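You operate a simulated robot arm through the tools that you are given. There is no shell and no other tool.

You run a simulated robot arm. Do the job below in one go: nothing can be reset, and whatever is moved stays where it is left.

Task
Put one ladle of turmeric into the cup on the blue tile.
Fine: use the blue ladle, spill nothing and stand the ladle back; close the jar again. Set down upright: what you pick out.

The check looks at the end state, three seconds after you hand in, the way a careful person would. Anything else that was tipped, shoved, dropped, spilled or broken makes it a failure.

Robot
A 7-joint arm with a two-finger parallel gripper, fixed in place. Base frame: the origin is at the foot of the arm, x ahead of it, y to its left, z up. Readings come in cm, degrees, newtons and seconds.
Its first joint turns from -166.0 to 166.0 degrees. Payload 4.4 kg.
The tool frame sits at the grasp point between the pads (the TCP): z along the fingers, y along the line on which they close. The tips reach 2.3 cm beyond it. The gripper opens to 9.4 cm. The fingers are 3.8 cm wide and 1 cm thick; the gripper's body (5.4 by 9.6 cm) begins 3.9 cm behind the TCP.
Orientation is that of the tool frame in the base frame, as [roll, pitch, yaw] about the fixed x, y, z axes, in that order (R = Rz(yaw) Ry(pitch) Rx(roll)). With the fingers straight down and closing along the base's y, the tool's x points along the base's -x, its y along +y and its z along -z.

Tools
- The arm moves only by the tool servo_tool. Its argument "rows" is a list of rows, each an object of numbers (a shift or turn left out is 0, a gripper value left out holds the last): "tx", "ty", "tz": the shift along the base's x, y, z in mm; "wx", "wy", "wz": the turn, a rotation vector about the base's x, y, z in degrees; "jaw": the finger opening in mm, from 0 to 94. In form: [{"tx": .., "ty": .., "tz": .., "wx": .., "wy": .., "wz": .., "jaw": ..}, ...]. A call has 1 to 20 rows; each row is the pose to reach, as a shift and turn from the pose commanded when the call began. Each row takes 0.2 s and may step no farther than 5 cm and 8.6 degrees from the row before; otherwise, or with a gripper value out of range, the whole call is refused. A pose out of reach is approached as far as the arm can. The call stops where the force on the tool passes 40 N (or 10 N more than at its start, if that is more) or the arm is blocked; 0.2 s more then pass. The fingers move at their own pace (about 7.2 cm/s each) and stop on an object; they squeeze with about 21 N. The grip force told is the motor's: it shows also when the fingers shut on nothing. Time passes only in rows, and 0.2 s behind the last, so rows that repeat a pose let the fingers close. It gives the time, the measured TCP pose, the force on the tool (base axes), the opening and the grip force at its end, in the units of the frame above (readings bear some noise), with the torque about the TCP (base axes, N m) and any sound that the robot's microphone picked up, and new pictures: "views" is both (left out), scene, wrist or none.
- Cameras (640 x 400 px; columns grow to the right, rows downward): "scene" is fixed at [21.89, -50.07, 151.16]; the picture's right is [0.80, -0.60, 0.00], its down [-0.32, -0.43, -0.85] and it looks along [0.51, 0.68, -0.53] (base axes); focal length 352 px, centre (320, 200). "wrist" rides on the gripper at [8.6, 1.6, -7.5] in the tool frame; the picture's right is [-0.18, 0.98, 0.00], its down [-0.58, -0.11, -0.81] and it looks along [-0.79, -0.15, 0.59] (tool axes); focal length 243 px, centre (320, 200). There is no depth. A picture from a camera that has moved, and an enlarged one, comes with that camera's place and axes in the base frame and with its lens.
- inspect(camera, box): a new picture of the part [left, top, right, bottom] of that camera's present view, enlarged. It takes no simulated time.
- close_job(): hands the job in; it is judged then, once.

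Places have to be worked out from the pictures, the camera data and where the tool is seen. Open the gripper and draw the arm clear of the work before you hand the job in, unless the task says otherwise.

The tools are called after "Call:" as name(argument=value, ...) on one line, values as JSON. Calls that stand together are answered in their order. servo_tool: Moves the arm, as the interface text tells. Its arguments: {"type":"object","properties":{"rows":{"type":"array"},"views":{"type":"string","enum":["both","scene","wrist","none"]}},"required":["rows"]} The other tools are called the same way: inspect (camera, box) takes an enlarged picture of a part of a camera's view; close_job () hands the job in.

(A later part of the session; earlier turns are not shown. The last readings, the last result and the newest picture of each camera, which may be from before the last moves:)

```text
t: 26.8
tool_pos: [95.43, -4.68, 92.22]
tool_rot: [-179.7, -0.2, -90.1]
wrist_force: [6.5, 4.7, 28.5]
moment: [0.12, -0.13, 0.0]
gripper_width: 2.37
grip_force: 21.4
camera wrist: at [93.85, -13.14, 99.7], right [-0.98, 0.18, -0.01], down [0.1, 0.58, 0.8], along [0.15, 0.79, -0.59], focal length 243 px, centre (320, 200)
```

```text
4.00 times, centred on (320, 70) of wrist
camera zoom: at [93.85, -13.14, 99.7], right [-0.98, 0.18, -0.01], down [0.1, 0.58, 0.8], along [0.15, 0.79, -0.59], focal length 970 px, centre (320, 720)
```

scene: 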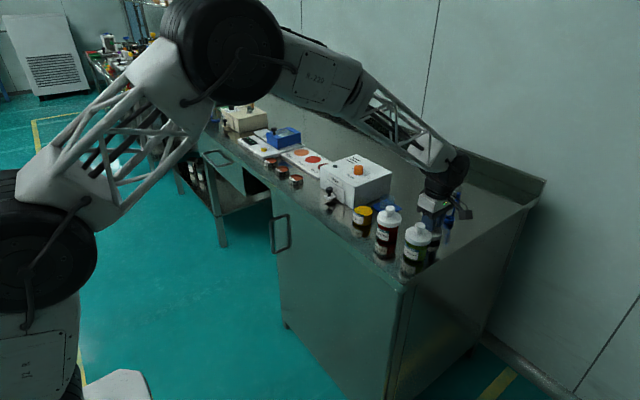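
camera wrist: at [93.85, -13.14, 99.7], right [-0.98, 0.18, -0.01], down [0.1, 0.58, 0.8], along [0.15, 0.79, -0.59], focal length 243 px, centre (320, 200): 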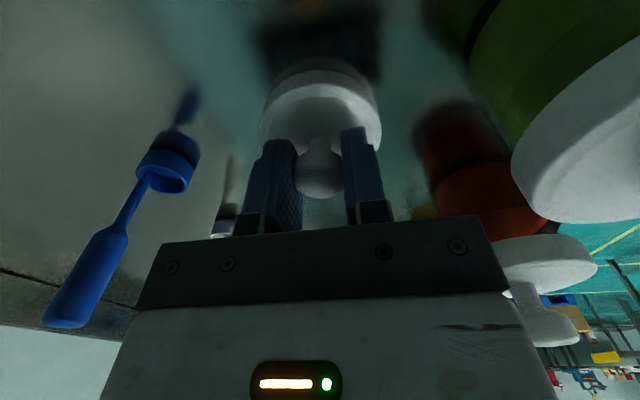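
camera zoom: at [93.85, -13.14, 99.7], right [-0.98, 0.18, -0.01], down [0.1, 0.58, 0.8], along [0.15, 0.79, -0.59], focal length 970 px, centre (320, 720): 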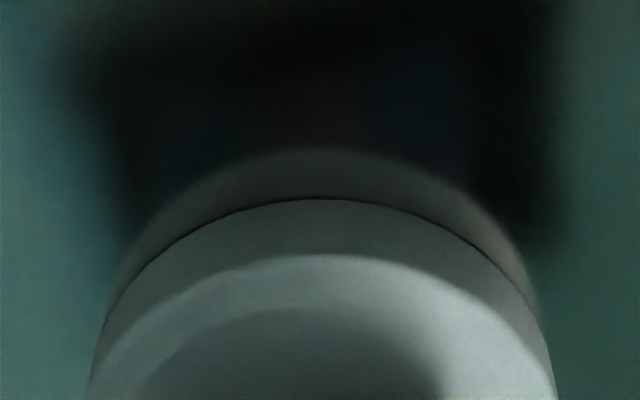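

The lid is firmly on the bench with 28 N of reaction, so contact is at TCP z≈92.3. I'll ease up 1.2 mm, open the fingers and retreat straight up.

Call:
servo_tool(rows=[{"tz": 1.2}, {"tz": 1.2}, {"tz": 1.2, "jaw": 30}, {"tz": 1.2, "jaw": 45}, {"tz": 1.2, "jaw": 55}, {"tz": 1.2, "jaw": 55}, {"tz": 20, "jaw": 55}, {"tz": 50, "jaw": 55}, {"tz": 90}, {"tz": 130}, {"tz": 170}, {"tz": 210}, {"tz": 210}], views="both")

Call:
inspect(camera="scene", box=[370, 170, 480, 260])

```text
t: 29.6
tool_pos: [95.49, -4.49, 113.39]
tool_rot: [-179.9, -0.1, -89.9]
wrist_force: [1.0, 0.7, -0.2]
moment: [0.0, -0.01, 0.0]
gripper_width: 5.51
grip_force: 0.1
camera wrist: at [93.86, -12.97, 120.63], right [-0.98, 0.18, 0.0], down [0.11, 0.58, 0.8], along [0.15, 0.79, -0.59], focal length 243 px, centre (320, 200)
```

scene: 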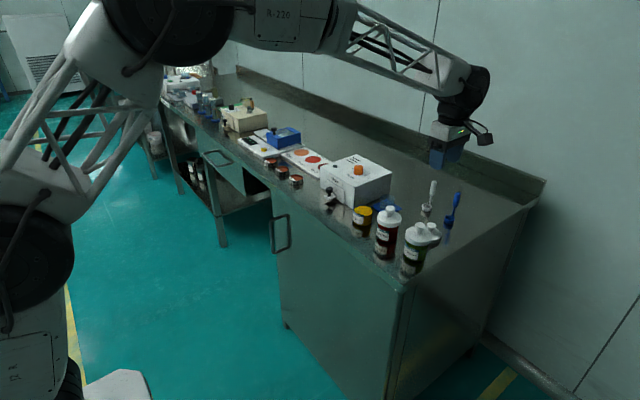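
wrist: 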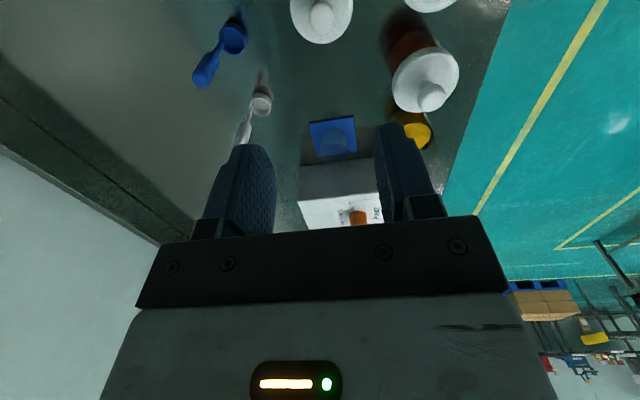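

```text
4.44 times, centred on (425, 215) of scene
camera zoom: at [21.89, -50.07, 151.16], right [0.8, -0.6, 0.0], down [-0.32, -0.43, -0.85], along [0.51, 0.68, -0.53], focal length 1564 px, centre (-147, 133)
```

zoom: 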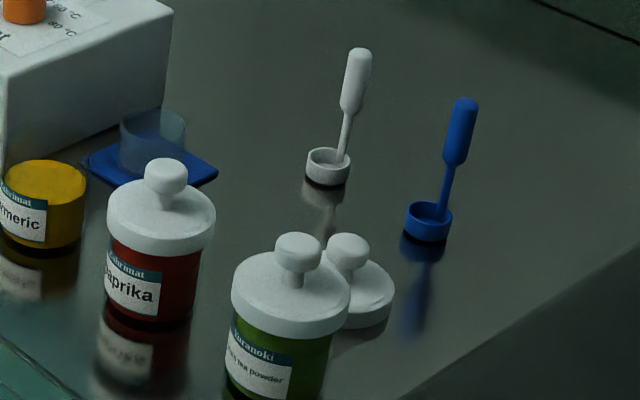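

The lid stands upright at (95.4, −4.6). Now I'll set up the ladle-grasp orientation: yaw −20° first, then tilt the tool forward 55°.

Call:
servo_tool(rows=[{"tz": 10, "wz": 8.5}, {"tz": 20, "wz": 17}, {"tz": 30, "wz": 25.5}, {"tz": 40, "wz": 34}, {"tz": 50, "tx": -20, "wz": 42.5}, {"tz": 60, "tx": -40, "wz": 51}, {"tz": 70, "tx": -50, "wz": 59.5}, {"tz": 80, "tx": -60, "wz": 66}, {"tz": 80, "tx": -60, "wz": 70}, {"tz": 80, "tx": -60, "wz": 70}], views="none")

Call:
servo_tool(rows=[{"wx": -2.74, "wy": -7.52}, {"tx": 15, "wx": -5.47, "wy": -15.04}, {"tx": 30, "wx": -8.21, "wy": -22.56}, {"tx": 45, "wx": -10.94, "wy": -30.08}, {"tx": 60, "wx": -13.68, "wy": -37.6}, {"tx": 60, "wx": -16.42, "wy": -45.12}, {"tx": 60, "wx": -18.81, "wy": -51.7}, {"tx": 60, "wx": -18.81, "wy": -51.7}], views="both")

```text
t: 31.8
tool_pos: [89.3, -4.54, 121.38]
tool_rot: [-179.9, -0.2, -19.8]
wrist_force: [-0.8, 0.3, -0.9]
moment: [0.02, 0.04, -0.02]
gripper_width: 5.52
grip_force: 0.1
```

```text
t: 33.6
tool_pos: [95.26, -4.58, 121.34]
tool_rot: [-179.9, -55.3, -19.9]
wrist_force: [0.9, -0.4, 0.0]
moment: [0.01, -0.02, 0.01]
gripper_width: 5.49
grip_force: 0.1
camera wrist: at [93.69, -5.68, 132.58], right [-0.43, -0.89, -0.15], down [-0.9, 0.44, -0.02], along [0.08, 0.13, -0.99], focal length 243 px, centre (320, 200)
```

scene: 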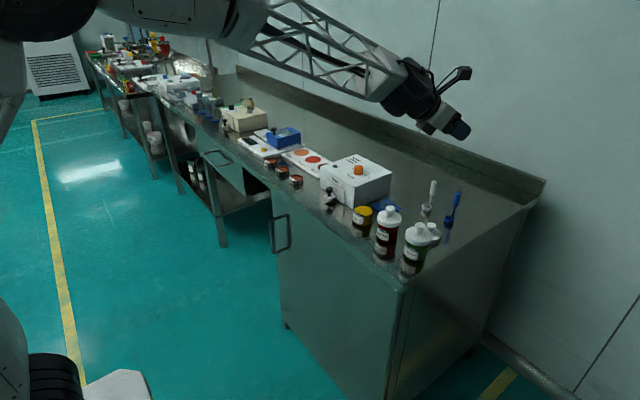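
wrist: 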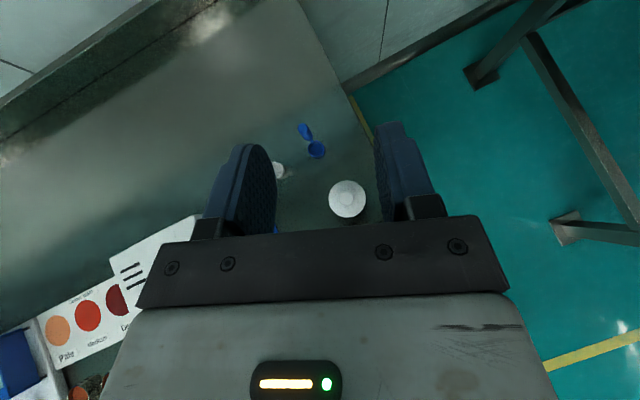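

That orientation is clean. Before touching the ladle, I'll dry-run the pouring rotation high above the cup area to confirm the wrist can do it.

Call:
servo_tool(rows=[{"ty": 35}, {"ty": 70}, {"ty": 105}, {"ty": 105, "wx": 7.11, "wy": 2.59, "wz": -2.59}, {"ty": 105, "wx": 14.22, "wy": 5.18, "wz": -5.18}, {"ty": 105, "wx": 21.34, "wy": 7.78, "wz": -7.78}, {"ty": 105, "wx": 28.45, "wy": 10.37, "wz": -10.37}, {"ty": 105, "wx": 35.56, "wy": 12.96, "wz": -12.96}, {"ty": 105, "wx": 42.67, "wy": 15.55, "wz": -15.55}, {"ty": 105, "wx": 49.78, "wy": 18.14, "wz": -18.14}, {"ty": 105, "wx": 56.9, "wy": 20.74, "wz": -20.74}, {"ty": 105, "wx": 64.0, "wy": 23.33, "wz": -23.33}, {"ty": 105, "wx": 71.12, "wy": 25.92, "wz": -25.92}, {"ty": 105, "wx": 78.23, "wy": 28.51, "wz": -28.51}, {"ty": 105, "wx": 85.34, "wy": 31.1, "wz": -31.1}, {"ty": 105, "wx": 92.46, "wy": 33.7, "wz": -33.7}, {"ty": 105, "wx": 99.57, "wy": 36.29, "wz": -36.29}, {"ty": 105, "wx": 106.68, "wy": 38.88, "wz": -38.88}, {"ty": 105, "wx": 106.68, "wy": 38.88, "wz": -38.88}], views="both")

```text
t: 37.6
tool_pos: [95.31, 5.87, 121.24]
tool_rot: [-147.7, 51.6, -80.4]
wrist_force: [-0.2, -0.2, -0.2]
moment: [0.03, -0.01, -0.01]
gripper_width: 5.5
grip_force: 0.1
camera wrist: at [91.68, -4.41, 117.69], right [-0.91, 0.38, -0.18], down [-0.3, -0.27, 0.91], along [0.3, 0.88, 0.36], focal length 243 px, centre (320, 200)
```

scene: 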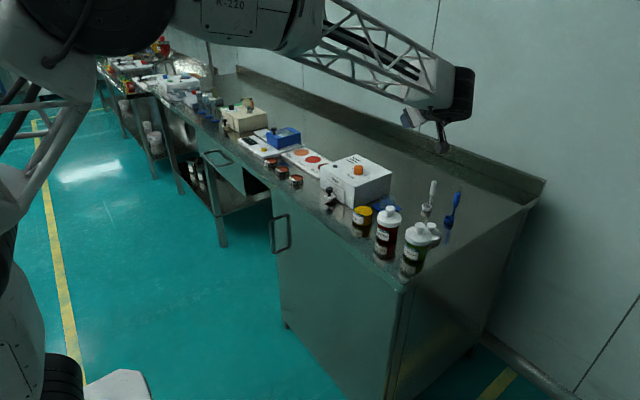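
wrist: 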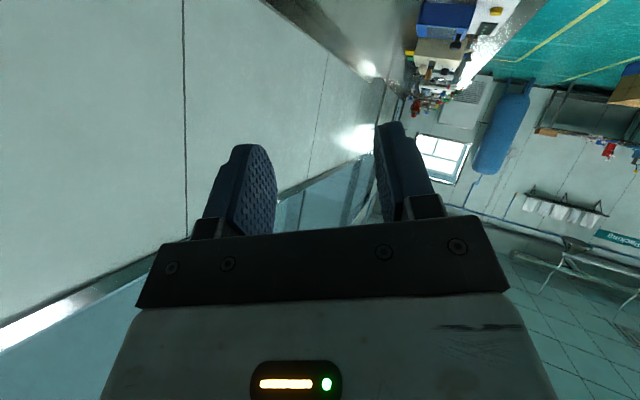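

The 120° dry-run rotation is fully reachable, but in the pour pose the wrist camera would sit low near the lid. A flatter grasp (65° tilt) and a handle direction near −75° will give clearance. I'll rotate back and set the tilt to 65°.

Call:
servo_tool(rows=[{"wx": -7.11, "wy": -2.59, "wz": 2.59}, {"wx": -14.22, "wy": -5.18, "wz": 5.18}, {"wx": -21.34, "wy": -7.78, "wz": 7.78}, {"wx": -28.45, "wy": -10.37, "wz": 10.37}, {"wx": -35.56, "wy": -12.96, "wz": 12.96}, {"wx": -42.67, "wy": -15.55, "wz": 15.55}, {"wx": -49.78, "wy": -18.14, "wz": 18.14}, {"wx": -56.9, "wy": -20.74, "wz": 20.74}, {"wx": -64.0, "wy": -23.33, "wz": 23.33}, {"wx": -71.12, "wy": -25.92, "wz": 25.92}, {"wx": -78.23, "wy": -28.51, "wz": 28.51}, {"wx": -85.34, "wy": -31.1, "wz": 31.1}, {"wx": -92.46, "wy": -33.7, "wz": 33.7}, {"wx": -99.57, "wy": -36.29, "wz": 36.29}, {"wx": -106.68, "wy": -38.88, "wz": 38.88}, {"wx": -106.68, "wy": -38.88, "wz": 38.88}], views="none")

Call:
servo_tool(rows=[{"ty": -30, "wx": -1.71, "wy": -4.7}, {"ty": -60, "wx": -3.42, "wy": -9.4}, {"ty": -95, "wx": -3.42, "wy": -9.4}, {"ty": -95, "wx": -3.42, "wy": -9.4}], views="both")

```text
t: 41.0
tool_pos: [95.4, 6.0, 121.2]
tool_rot: [-179.9, -55.3, -19.9]
wrist_force: [0.2, 0.1, -0.2]
moment: [-0.02, 0.01, -0.02]
gripper_width: 5.48
grip_force: 0.0
```

```text
t: 42.0
tool_pos: [95.41, -3.65, 121.2]
tool_rot: [-179.9, -65.2, -20.1]
wrist_force: [-0.4, -0.9, 0.5]
moment: [0.01, 0.01, -0.01]
gripper_width: 5.5
grip_force: 0.1
camera wrist: at [91.96, -4.07, 132.1], right [-0.41, -0.9, -0.17], down [-0.88, 0.43, -0.19], along [0.24, 0.07, -0.97], focal length 243 px, centre (320, 200)
```

scene: 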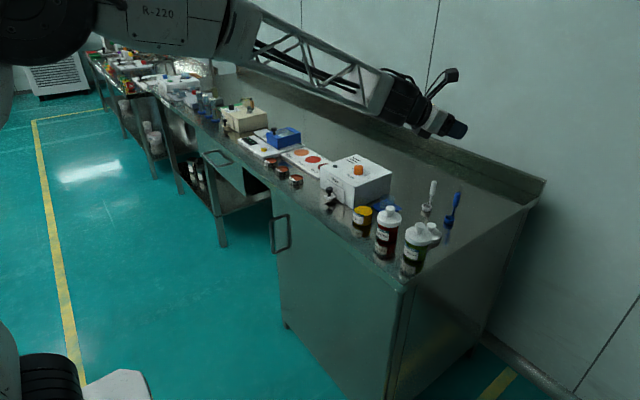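
wrist: 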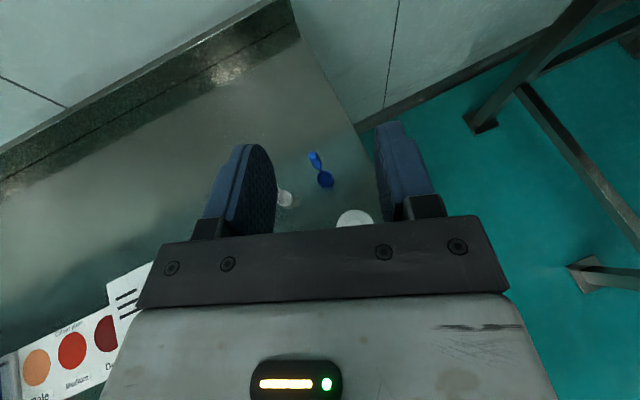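

Orientation is set at 65° tilt. I'll move toward a point above and behind the blue handle and check the alignment with the wrist camera.

Call:
servo_tool(rows=[{"tx": 25, "tz": -25}, {"tx": 50, "tz": -55}, {"tx": 80, "ty": 2, "tz": -90}, {"tx": 105, "ty": 3, "tz": -120}, {"tx": 105, "ty": 3, "tz": -120}], views="both")

Call:
inspect(camera="wrist", box=[240, 60, 400, 230])

Call:
inspect(camera="scene", box=[370, 130, 500, 250])

```text
t: 43.2
tool_pos: [106.15, -3.56, 109.48]
tool_rot: [-179.9, -65.1, -20.0]
wrist_force: [0.5, 0.1, 0.3]
moment: [-0.02, -0.01, -0.01]
gripper_width: 5.5
grip_force: 0.1
camera wrist: at [102.67, -3.99, 120.37], right [-0.41, -0.9, -0.17], down [-0.88, 0.43, -0.19], along [0.24, 0.07, -0.97], focal length 243 px, centre (320, 200)
```

scene: 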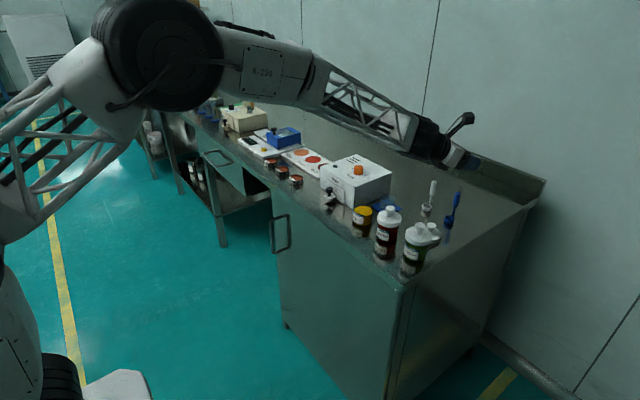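
wrist: 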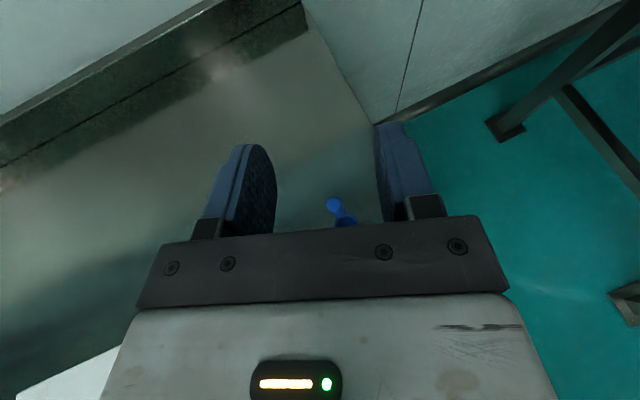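

```text
2.35 times, centred on (320, 145) of wrist
camera zoom: at [102.67, -3.99, 120.37], right [-0.41, -0.9, -0.17], down [-0.88, 0.43, -0.19], along [0.24, 0.07, -0.97], focal length 571 px, centre (320, 329)
```

zoom: 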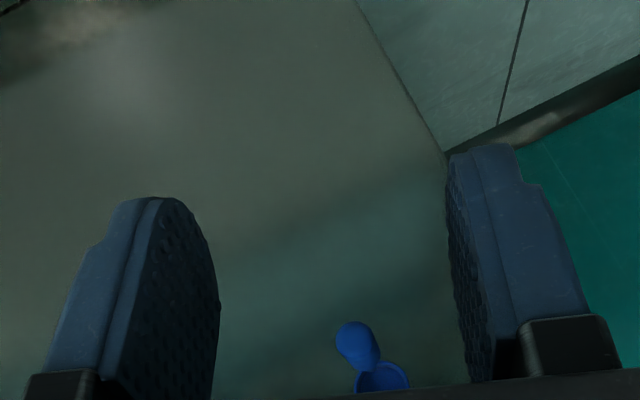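

```text
3.33 times, centred on (435, 190) of scene
camera zoom: at [21.89, -50.07, 151.16], right [0.8, -0.6, 0.0], down [-0.32, -0.43, -0.85], along [0.51, 0.68, -0.53], focal length 1173 px, centre (-63, 233)
```

zoom: 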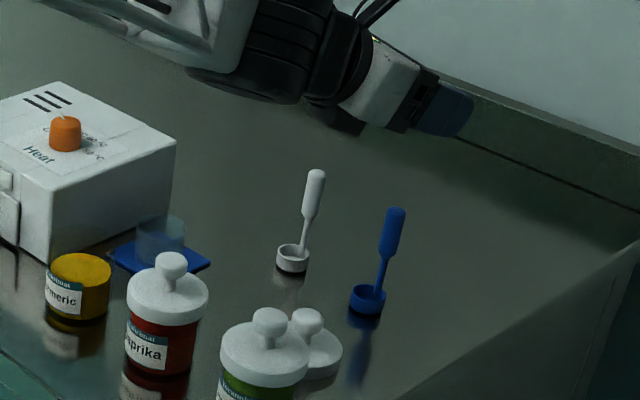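

The handle top resolves to (107.05, −3.4). I'll align with the handle axis and descend so the fingers straddle it, pausing partway to check.

Call:
servo_tool(rows=[{"tx": 8.5, "ty": 1.5, "tz": -10}, {"tx": 8.5, "ty": 1.5, "tz": -45}, {"tx": 8.5, "ty": 1.5, "tz": -80}, {"tx": 8.5, "ty": 1.5, "tz": -100}, {"tx": 8.5, "ty": 1.5, "tz": -100}], views="both")

Call:
inspect(camera="wrist", box=[240, 100, 400, 230])

Call:
inspect(camera="scene", box=[370, 130, 500, 250])

```text
t: 44.4
tool_pos: [106.82, -3.3, 99.3]
tool_rot: [-179.9, -65.2, -20.0]
wrist_force: [0.1, -0.2, -0.6]
moment: [0.03, 0.02, -0.01]
gripper_width: 5.53
grip_force: 0.1
camera wrist: at [103.39, -3.63, 110.27], right [-0.41, -0.9, -0.17], down [-0.88, 0.43, -0.19], along [0.24, 0.07, -0.97], focal length 243 px, centre (320, 200)
```

scene: 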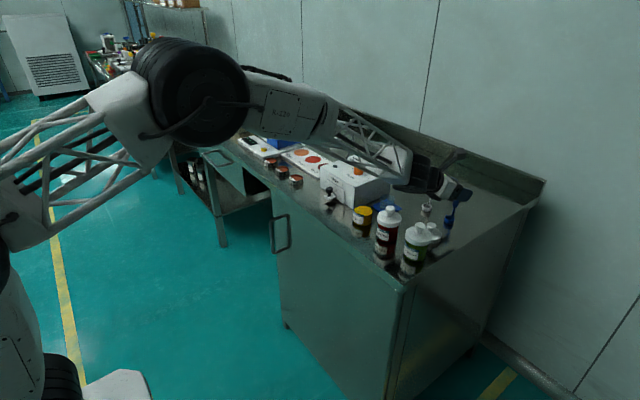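
wrist: 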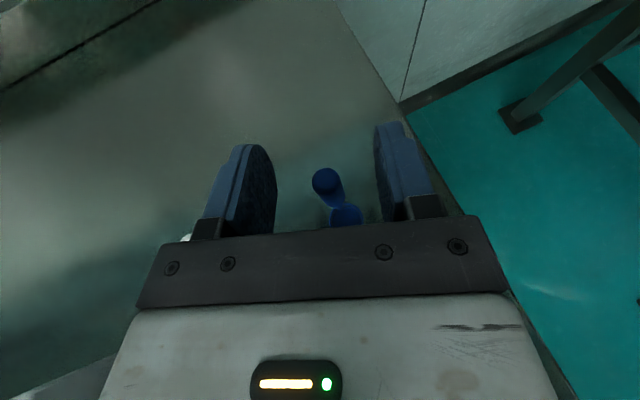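

```text
3.08 times, centred on (320, 165) of wrist
camera zoom: at [103.39, -3.63, 110.27], right [-0.41, -0.9, -0.17], down [-0.88, 0.43, -0.19], along [0.24, 0.07, -0.97], focal length 746 px, centre (320, 308)
```

zoom: 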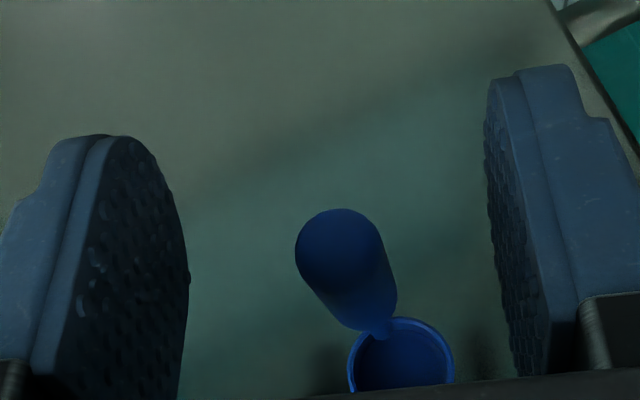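

```text
3.33 times, centred on (435, 190) of scene
camera zoom: at [21.89, -50.07, 151.16], right [0.8, -0.6, 0.0], down [-0.32, -0.43, -0.85], along [0.51, 0.68, -0.53], focal length 1173 px, centre (-63, 233)
```

zoom: 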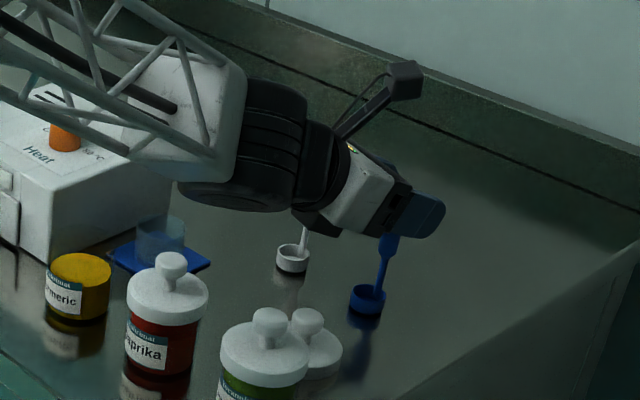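

The handle axis reads (107.1, −3.5), within 2–3 mm of the TCP, and the wrist joint clears the paprika knob. I'll fine-adjust, lower to z≈97, narrow the jaw to 30 mm and check centring before closing.

Call:
servo_tool(rows=[{"tx": 2, "ty": -1.5, "tz": -12, "jaw": 45}, {"tx": 2, "ty": -1.5, "tz": -22, "jaw": 35}, {"tx": 2, "ty": -1.5, "tz": -22, "jaw": 30}, {"tx": 2, "ty": -1.5, "tz": -22, "jaw": 30}], views="both")

Call:
inspect(camera="wrist", box=[240, 100, 400, 230])

Call:
inspect(camera="scene", box=[360, 140, 480, 250])

```text
t: 45.4
tool_pos: [107.12, -3.47, 97.19]
tool_rot: [-179.9, -65.2, -19.9]
wrist_force: [0.6, 0.6, 0.1]
moment: [-0.03, 0.02, 0.0]
gripper_width: 3.01
grip_force: 0.1
camera wrist: at [103.6, -3.81, 108.09], right [-0.41, -0.9, -0.17], down [-0.88, 0.43, -0.19], along [0.24, 0.07, -0.97], focal length 243 px, centre (320, 200)
```

scene: 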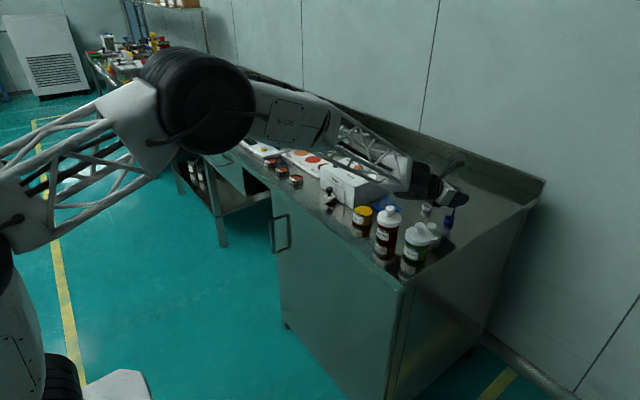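
wrist: 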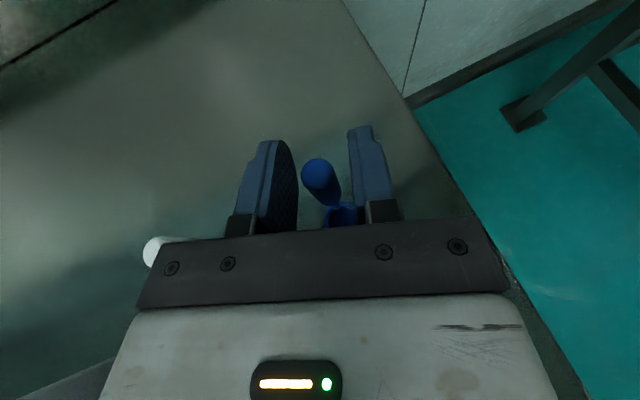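

```text
3.08 times, centred on (320, 165) of wrist
camera zoom: at [103.6, -3.81, 108.09], right [-0.41, -0.9, -0.17], down [-0.88, 0.43, -0.19], along [0.24, 0.07, -0.97], focal length 746 px, centre (320, 308)
```

zoom: 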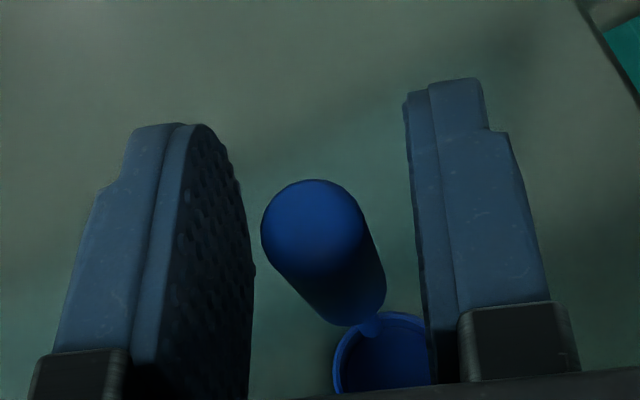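

```text
3.64 times, centred on (420, 195) of scene
camera zoom: at [21.89, -50.07, 151.16], right [0.8, -0.6, 0.0], down [-0.32, -0.43, -0.85], along [0.51, 0.68, -0.53], focal length 1280 px, centre (-44, 218)
```

zoom: 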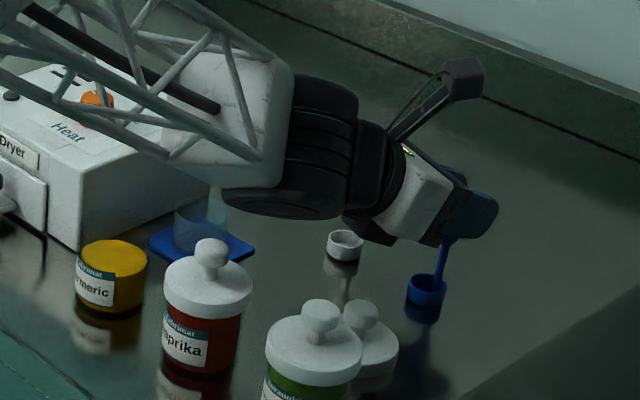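

The handle is centred between the pads with similar margins on each side. Closing the gripper on it now.

Call:
servo_tool(rows=[{"jaw": 22}, {"jaw": 18}, {"jaw": 14}, {"jaw": 10}, {"jaw": 8}, {"jaw": 8}, {"jaw": 8}], views="both")

Call:
inspect(camera="wrist", box=[240, 100, 400, 230])

Call:
inspect(camera="scene", box=[400, 170, 480, 240])

```text
t: 47.0
tool_pos: [107.05, -3.34, 97.15]
tool_rot: [-179.9, -65.2, -20.0]
wrist_force: [0.1, 1.0, 1.1]
moment: [0.03, 0.01, 0.01]
gripper_width: 1.47
grip_force: 20.4
camera wrist: at [103.6, -3.81, 108.08], right [-0.41, -0.9, -0.17], down [-0.88, 0.43, -0.19], along [0.24, 0.07, -0.97], focal length 243 px, centre (320, 200)
```

scene: 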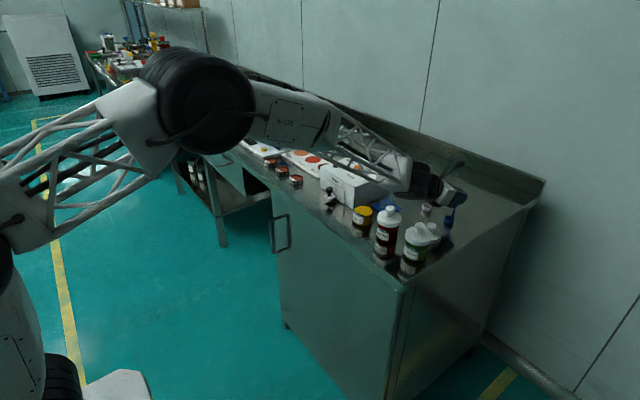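
wrist: 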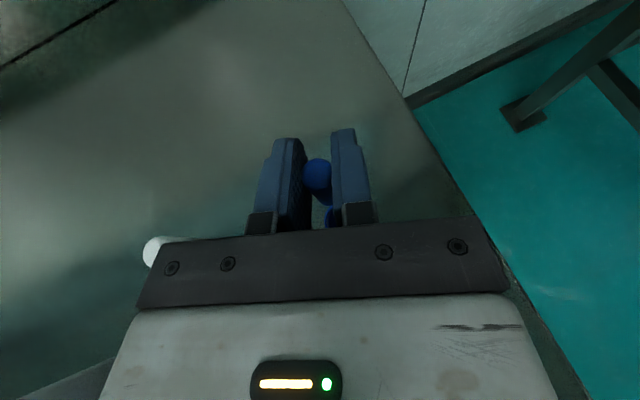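

```text
3.08 times, centred on (320, 165) of wrist
camera zoom: at [103.6, -3.81, 108.08], right [-0.41, -0.9, -0.17], down [-0.88, 0.43, -0.19], along [0.24, 0.07, -0.97], focal length 746 px, centre (320, 308)
```

zoom: 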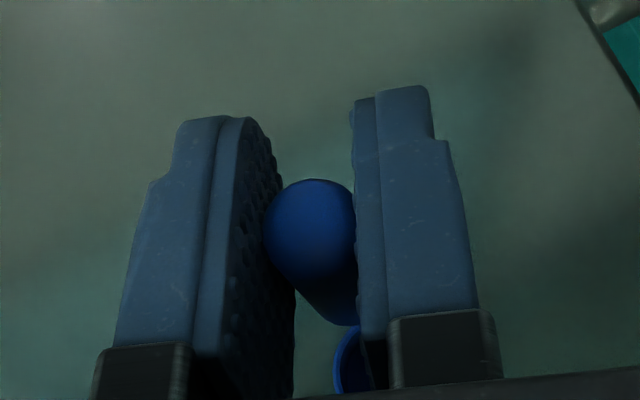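

```text
5.71 times, centred on (440, 205) of scene
camera zoom: at [21.89, -50.07, 151.16], right [0.8, -0.6, 0.0], down [-0.32, -0.43, -0.85], along [0.51, 0.68, -0.53], focal length 2011 px, centre (-366, 171)
```

zoom: 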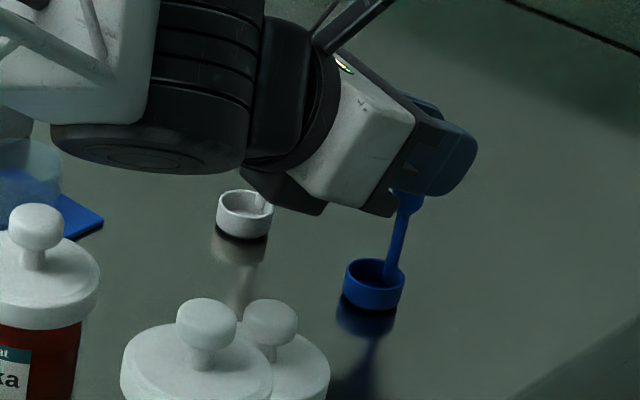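

The ladle is gripped at 1.47 cm, 20 N, and hasn't moved. I'll lift straight up slowly, then check how it hangs in the grip.

Call:
servo_tool(rows=[{"tz": 5}, {"tz": 12}, {"tz": 25}, {"tz": 50}, {"tz": 80}, {"tz": 115}, {"tz": 150}, {"tz": 180}, {"tz": 180}], views="both")

Call:
inspect(camera="scene", box=[380, 110, 500, 230])

Call:
inspect(camera="wrist", box=[240, 100, 400, 230])

```text
t: 49.0
tool_pos: [106.66, -3.92, 115.2]
tool_rot: [-179.9, -65.2, -20.1]
wrist_force: [0.7, 0.4, 0.3]
moment: [-0.01, -0.01, -0.02]
gripper_width: 1.46
grip_force: 20.8
camera wrist: at [103.19, -4.23, 125.99], right [-0.41, -0.9, -0.17], down [-0.88, 0.43, -0.19], along [0.24, 0.07, -0.97], focal length 243 px, centre (320, 200)
```

scene: 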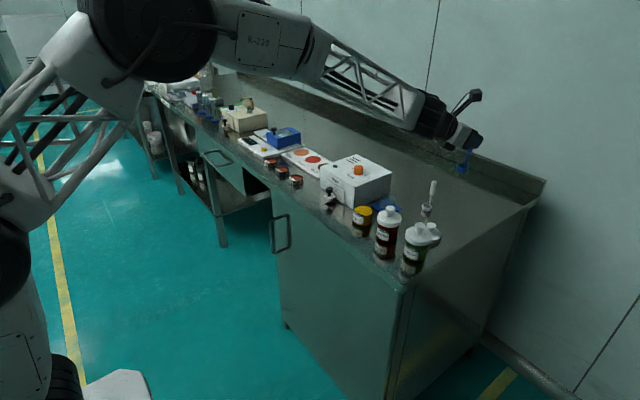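
wrist: 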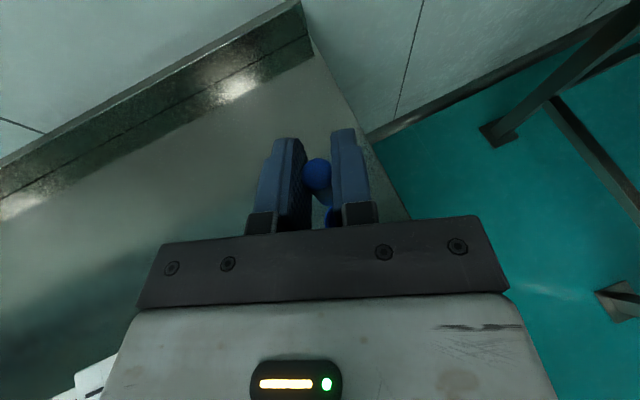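

```text
3.33 times, centred on (440, 170) of scene
camera zoom: at [21.89, -50.07, 151.16], right [0.8, -0.6, 0.0], down [-0.32, -0.43, -0.85], along [0.51, 0.68, -0.53], focal length 1173 px, centre (-80, 300)
```

zoom: 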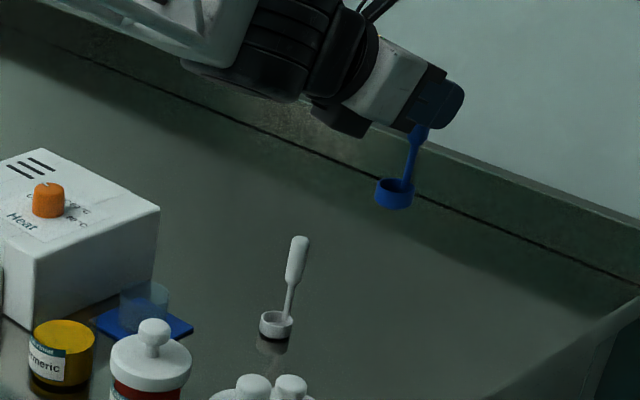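

```text
3.08 times, centred on (320, 165) of wrist
camera zoom: at [103.19, -4.23, 125.99], right [-0.41, -0.9, -0.17], down [-0.88, 0.43, -0.19], along [0.24, 0.07, -0.97], focal length 746 px, centre (320, 308)
```

zoom: 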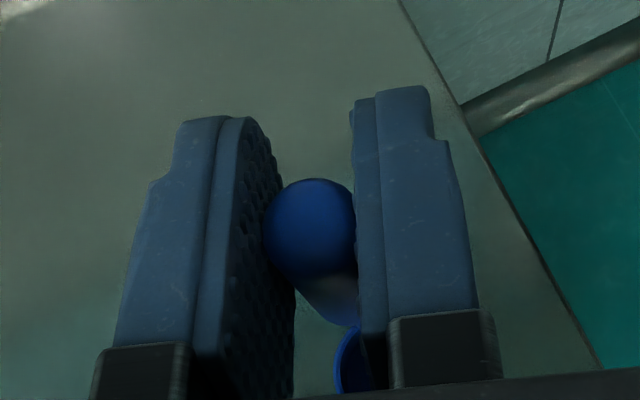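

The ladle lifted cleanly. I'll zoom in to verify that it hangs vertical.

Call:
inspect(camera="scene", box=[446, 140, 482, 176])

Call:
servo_tool(rows=[{"tx": 0}, {"tx": 0}], views="none")

```text
11.11 times, centred on (464, 158) of scene
camera zoom: at [21.89, -50.07, 151.16], right [0.8, -0.6, 0.0], down [-0.32, -0.43, -0.85], along [0.51, 0.68, -0.53], focal length 3911 px, centre (-1280, 667)
```

zoom: 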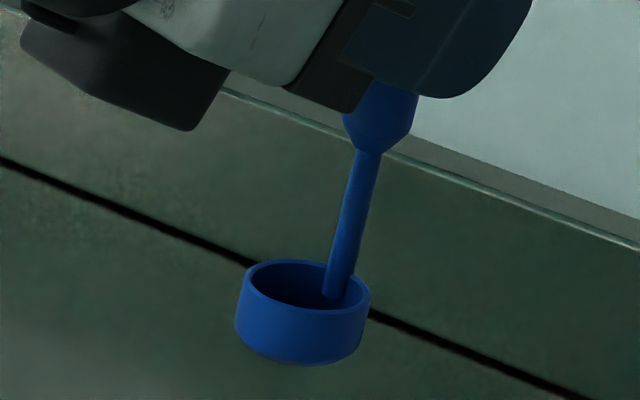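

```text
t: 49.6
tool_pos: [106.64, -3.77, 115.09]
tool_rot: [-179.9, -65.2, -20.0]
wrist_force: [0.0, 0.6, -1.1]
moment: [0.02, -0.03, -0.01]
gripper_width: 1.47
grip_force: 21.5
```

The ladle hangs vertical. I'll carry it at height to above the open turmeric jar (jar axis (84.9, 12.4), bowl centre about 1.05 cm on the −x side of the TCP).

Call:
servo_tool(rows=[{"tx": -20, "ty": 10}, {"tx": -50, "ty": 30}, {"tx": -80, "ty": 55}, {"tx": -110, "ty": 85}, {"tx": -140, "ty": 115}, {"tx": -170, "ty": 140}, {"tx": -195, "ty": 158}, {"tx": -206, "ty": 162}, {"tx": -206, "ty": 162}, {"tx": -206, "ty": 162}], views="both")

Call:
inspect(camera="scene", box=[330, 120, 430, 240])

Call:
inspect(camera="wrist", box=[240, 100, 400, 230])

```text
t: 51.8
tool_pos: [86.48, 12.69, 115.19]
tool_rot: [-180.0, -65.2, -20.0]
wrist_force: [-0.3, -0.3, -0.4]
moment: [0.01, 0.01, -0.02]
gripper_width: 1.48
grip_force: 21.1
camera wrist: at [82.96, 12.36, 126.04], right [-0.41, -0.9, -0.17], down [-0.88, 0.43, -0.19], along [0.24, 0.07, -0.97], focal length 243 px, centre (320, 200)
```

scene: 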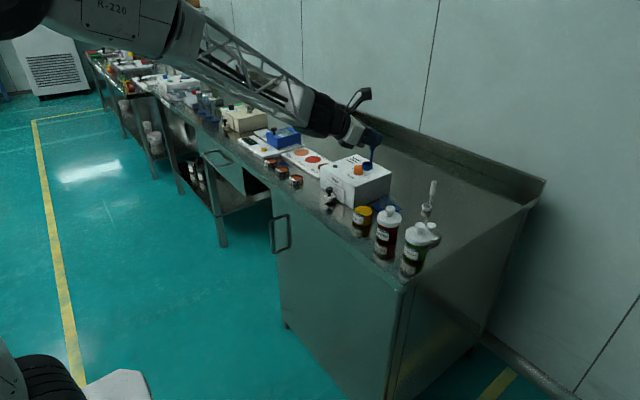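
wrist: 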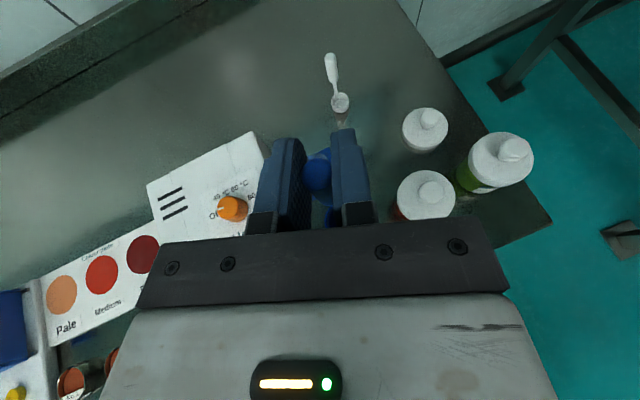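

```text
3.33 times, centred on (380, 180) of scene
camera zoom: at [21.89, -50.07, 151.16], right [0.8, -0.6, 0.0], down [-0.32, -0.43, -0.85], along [0.51, 0.68, -0.53], focal length 1173 px, centre (120, 267)
```

zoom: 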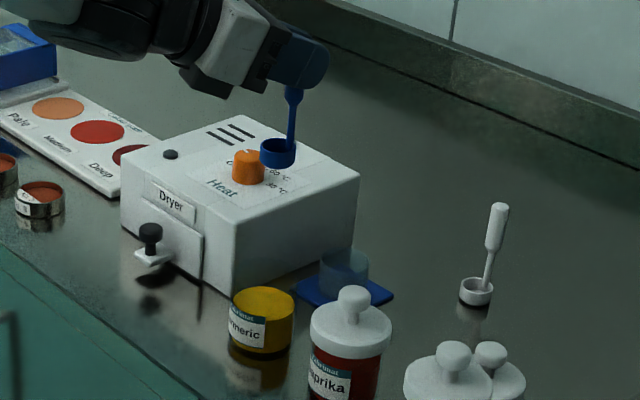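

```text
3.08 times, centred on (320, 165) of wrist
camera zoom: at [82.96, 12.36, 126.04], right [-0.41, -0.9, -0.17], down [-0.88, 0.43, -0.19], along [0.24, 0.07, -0.97], focal length 746 px, centre (320, 308)
```

zoom: 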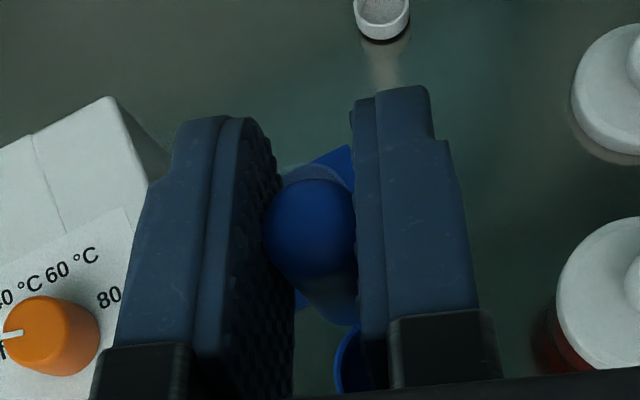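

The reading matches the command here: TCP at (86.48, 12.69). I'll zoom in on the hanging bowl to pin down its offset from the TCP.

Call:
inspect(camera="scene", box=[355, 135, 385, 175])

Call:
inspect(camera="scene", box=[345, 195, 385, 235])

```text
10.00 times, centred on (370, 155) of scene
camera zoom: at [21.89, -50.07, 151.16], right [0.8, -0.6, 0.0], down [-0.32, -0.43, -0.85], along [0.51, 0.68, -0.53], focal length 3520 px, centre (-180, 650)
```

zoom: 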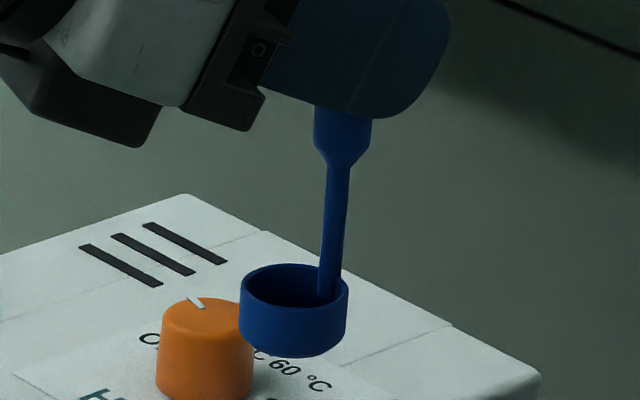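

```text
10.00 times, centred on (365, 215) of scene
camera zoom: at [21.89, -50.07, 151.16], right [0.8, -0.6, 0.0], down [-0.32, -0.43, -0.85], along [0.51, 0.68, -0.53], focal length 3520 px, centre (-130, 50)
```

zoom: 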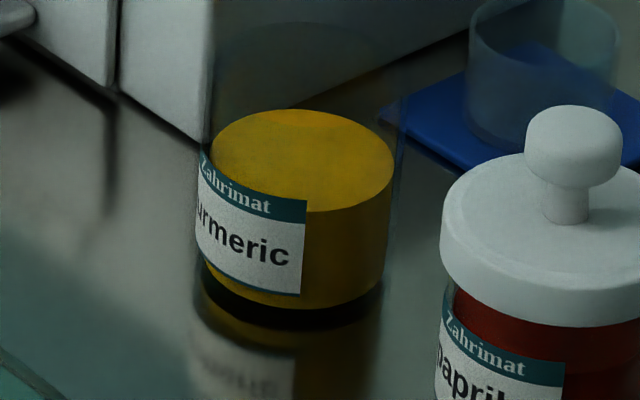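

The bowl centre is about TCP + (−1.04, −0.05), so I need the TCP at (86.0, 12.45). I'll centre, then descend until the bowl bottom sits just above the powder.

Call:
servo_tool(rows=[{"tx": -5, "ty": -2.5}, {"tx": -5, "ty": -2.5, "tz": -35}, {"tx": -5, "ty": -2.5, "tz": -70}, {"tx": -5, "ty": -2.5, "tz": -70}], views="both")

Call:
inspect(camera="scene", box=[340, 170, 400, 240])

```text
t: 52.8
tool_pos: [86.33, 12.52, 108.05]
tool_rot: [-179.7, -65.2, -20.1]
wrist_force: [0.6, -0.9, -1.2]
moment: [0.03, 0.01, -0.01]
gripper_width: 1.47
grip_force: 21.1
camera wrist: at [82.65, 12.18, 118.99], right [-0.41, -0.9, -0.17], down [-0.88, 0.43, -0.19], along [0.24, 0.07, -0.97], focal length 243 px, centre (320, 200)
```

scene: 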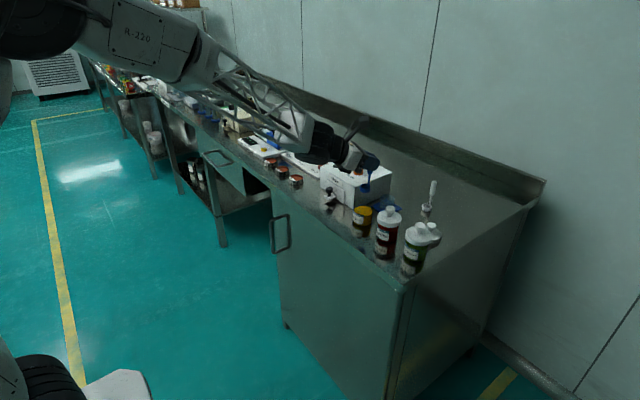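
wrist: 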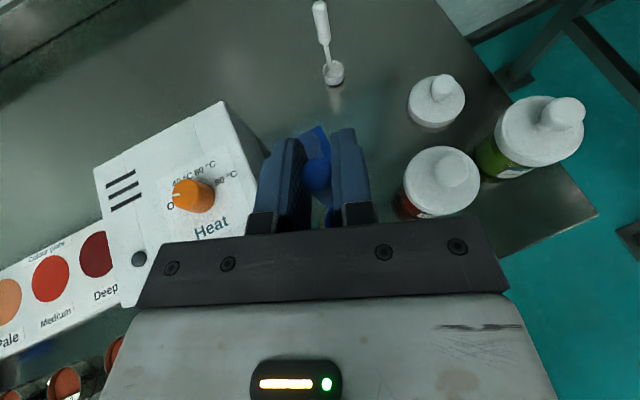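

```text
5.71 times, centred on (370, 205) of scene
camera zoom: at [21.89, -50.07, 151.16], right [0.8, -0.6, 0.0], down [-0.32, -0.43, -0.85], along [0.51, 0.68, -0.53], focal length 2011 px, centre (34, 171)
```

zoom: 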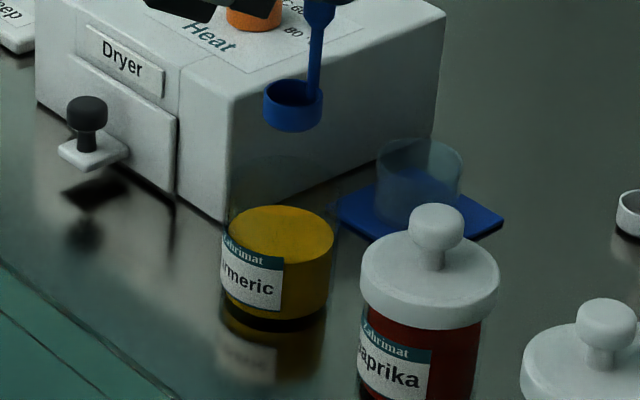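

The reading is about 3 mm off the command, so I'll let it settle and re-read.

Call:
servo_tool(rows=[{"tx": 0}, {"tx": 0}, {"tx": 0}], views="none")

Call:
inspect(camera="scene", box=[352, 170, 388, 232])

```text
t: 53.6
tool_pos: [86.07, 12.57, 108.15]
tool_rot: [-179.8, -65.1, -20.0]
wrist_force: [0.5, -0.4, -1.5]
moment: [0.0, -0.01, 0.02]
gripper_width: 1.45
grip_force: 20.8
```

```text
6.45 times, centred on (370, 201) of scene
camera zoom: at [21.89, -50.07, 151.16], right [0.8, -0.6, 0.0], down [-0.32, -0.43, -0.85], along [0.51, 0.68, -0.53], focal length 2271 px, centre (-3, 194)
```

zoom: 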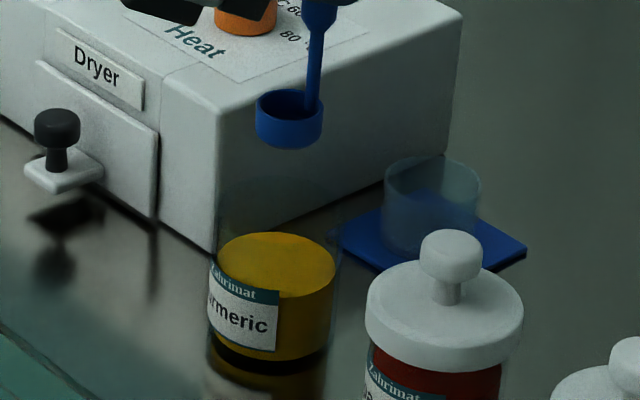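

Settled at (86.07, 12.57), and the projected jar axis lines up with the bowl. I'll descend into the jar to just above the powder.

Call:
servo_tool(rows=[{"tz": -20}, {"tz": -40}, {"tz": -58}, {"tz": -58}, {"tz": -58}], views="both")

Call:
inspect(camera="scene", box=[345, 180, 390, 232])

```text
t: 54.8
tool_pos: [86.07, 12.51, 102.26]
tool_rot: [-179.9, -65.2, -20.0]
wrist_force: [0.3, -0.8, -0.9]
moment: [0.02, 0.02, 0.05]
gripper_width: 1.47
grip_force: 21.0
camera wrist: at [82.54, 12.18, 113.14], right [-0.41, -0.9, -0.17], down [-0.88, 0.43, -0.19], along [0.24, 0.07, -0.97], focal length 243 px, centre (320, 200)
```

scene: 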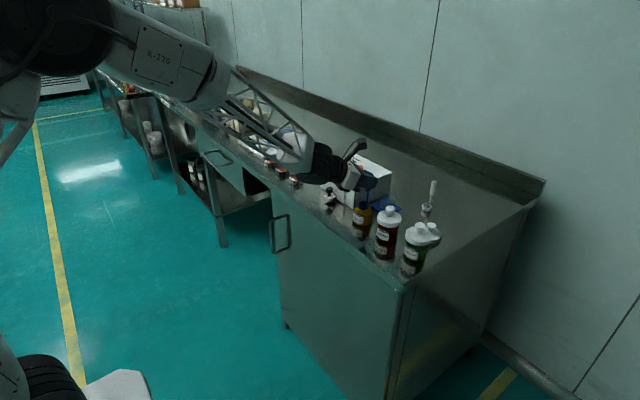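
wrist: 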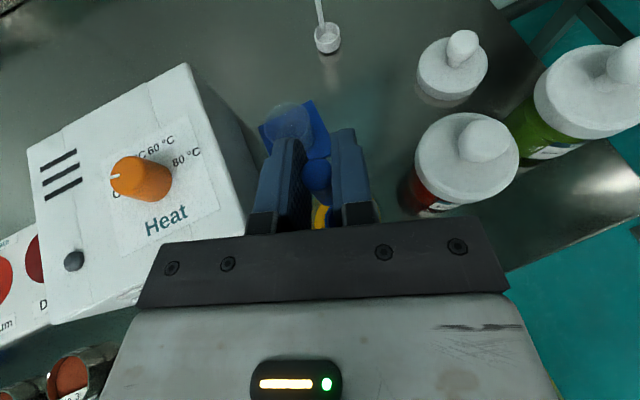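

```text
7.69 times, centred on (368, 206) of scene
camera zoom: at [21.89, -50.07, 151.16], right [0.8, -0.6, 0.0], down [-0.32, -0.43, -0.85], along [0.51, 0.68, -0.53], focal length 2708 px, centre (-45, 154)
```

zoom: 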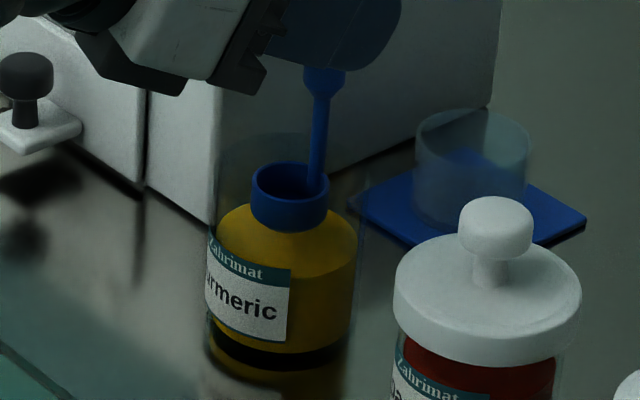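

The bowl hangs inside the jar just above the powder. I'll dip about 3 cm so its rim goes below the surface and read the force.

Call:
servo_tool(rows=[{"tz": -6}, {"tz": -12}, {"tz": -18}, {"tz": -24}, {"tz": -30}, {"tz": -30}], views="both")

Call:
inspect(camera="scene", box=[345, 180, 390, 232])

Call:
inspect(camera="wrist", box=[260, 80, 400, 240])

```text
t: 56.2
tool_pos: [85.95, 12.64, 99.2]
tool_rot: [-179.7, -65.3, -20.0]
wrist_force: [2.4, -0.5, 20.7]
moment: [-0.13, -0.08, 0.0]
gripper_width: 1.54
grip_force: 20.8
camera wrist: at [82.49, 12.28, 110.13], right [-0.41, -0.9, -0.17], down [-0.88, 0.43, -0.19], along [0.24, 0.07, -0.97], focal length 243 px, centre (320, 200)
```

scene: 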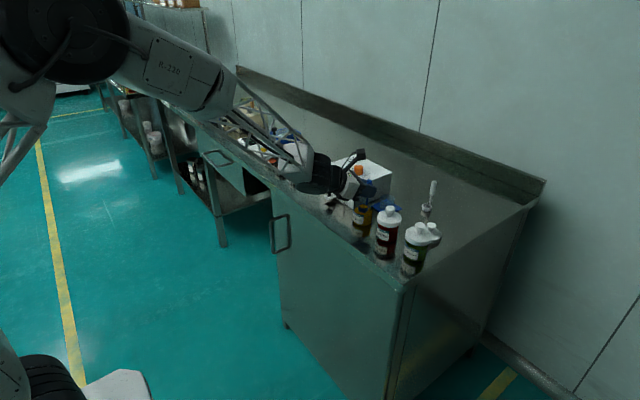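
wrist: 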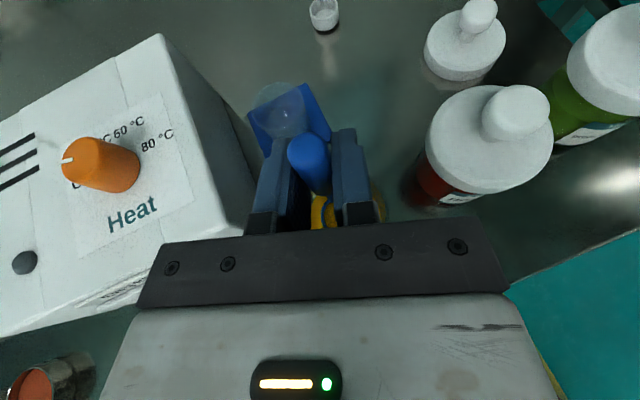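

```text
7.69 times, centred on (368, 206) of scene
camera zoom: at [21.89, -50.07, 151.16], right [0.8, -0.6, 0.0], down [-0.32, -0.43, -0.85], along [0.51, 0.68, -0.53], focal length 2708 px, centre (-45, 154)
```

zoom: 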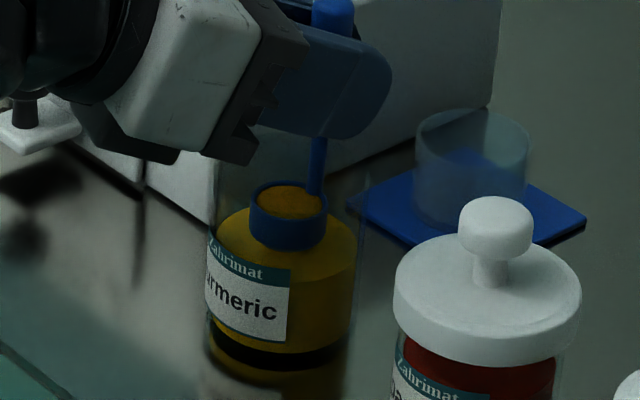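

```text
2.50 times, centred on (330, 160) of wrist
camera zoom: at [82.49, 12.28, 110.13], right [-0.41, -0.9, -0.17], down [-0.88, 0.43, -0.19], along [0.24, 0.07, -0.97], focal length 606 px, centre (295, 300)
```

zoom: 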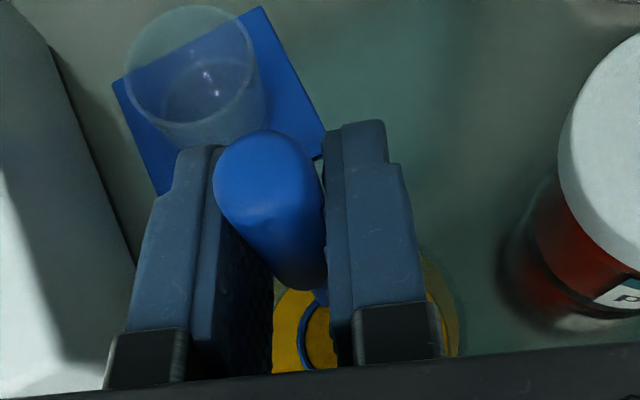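

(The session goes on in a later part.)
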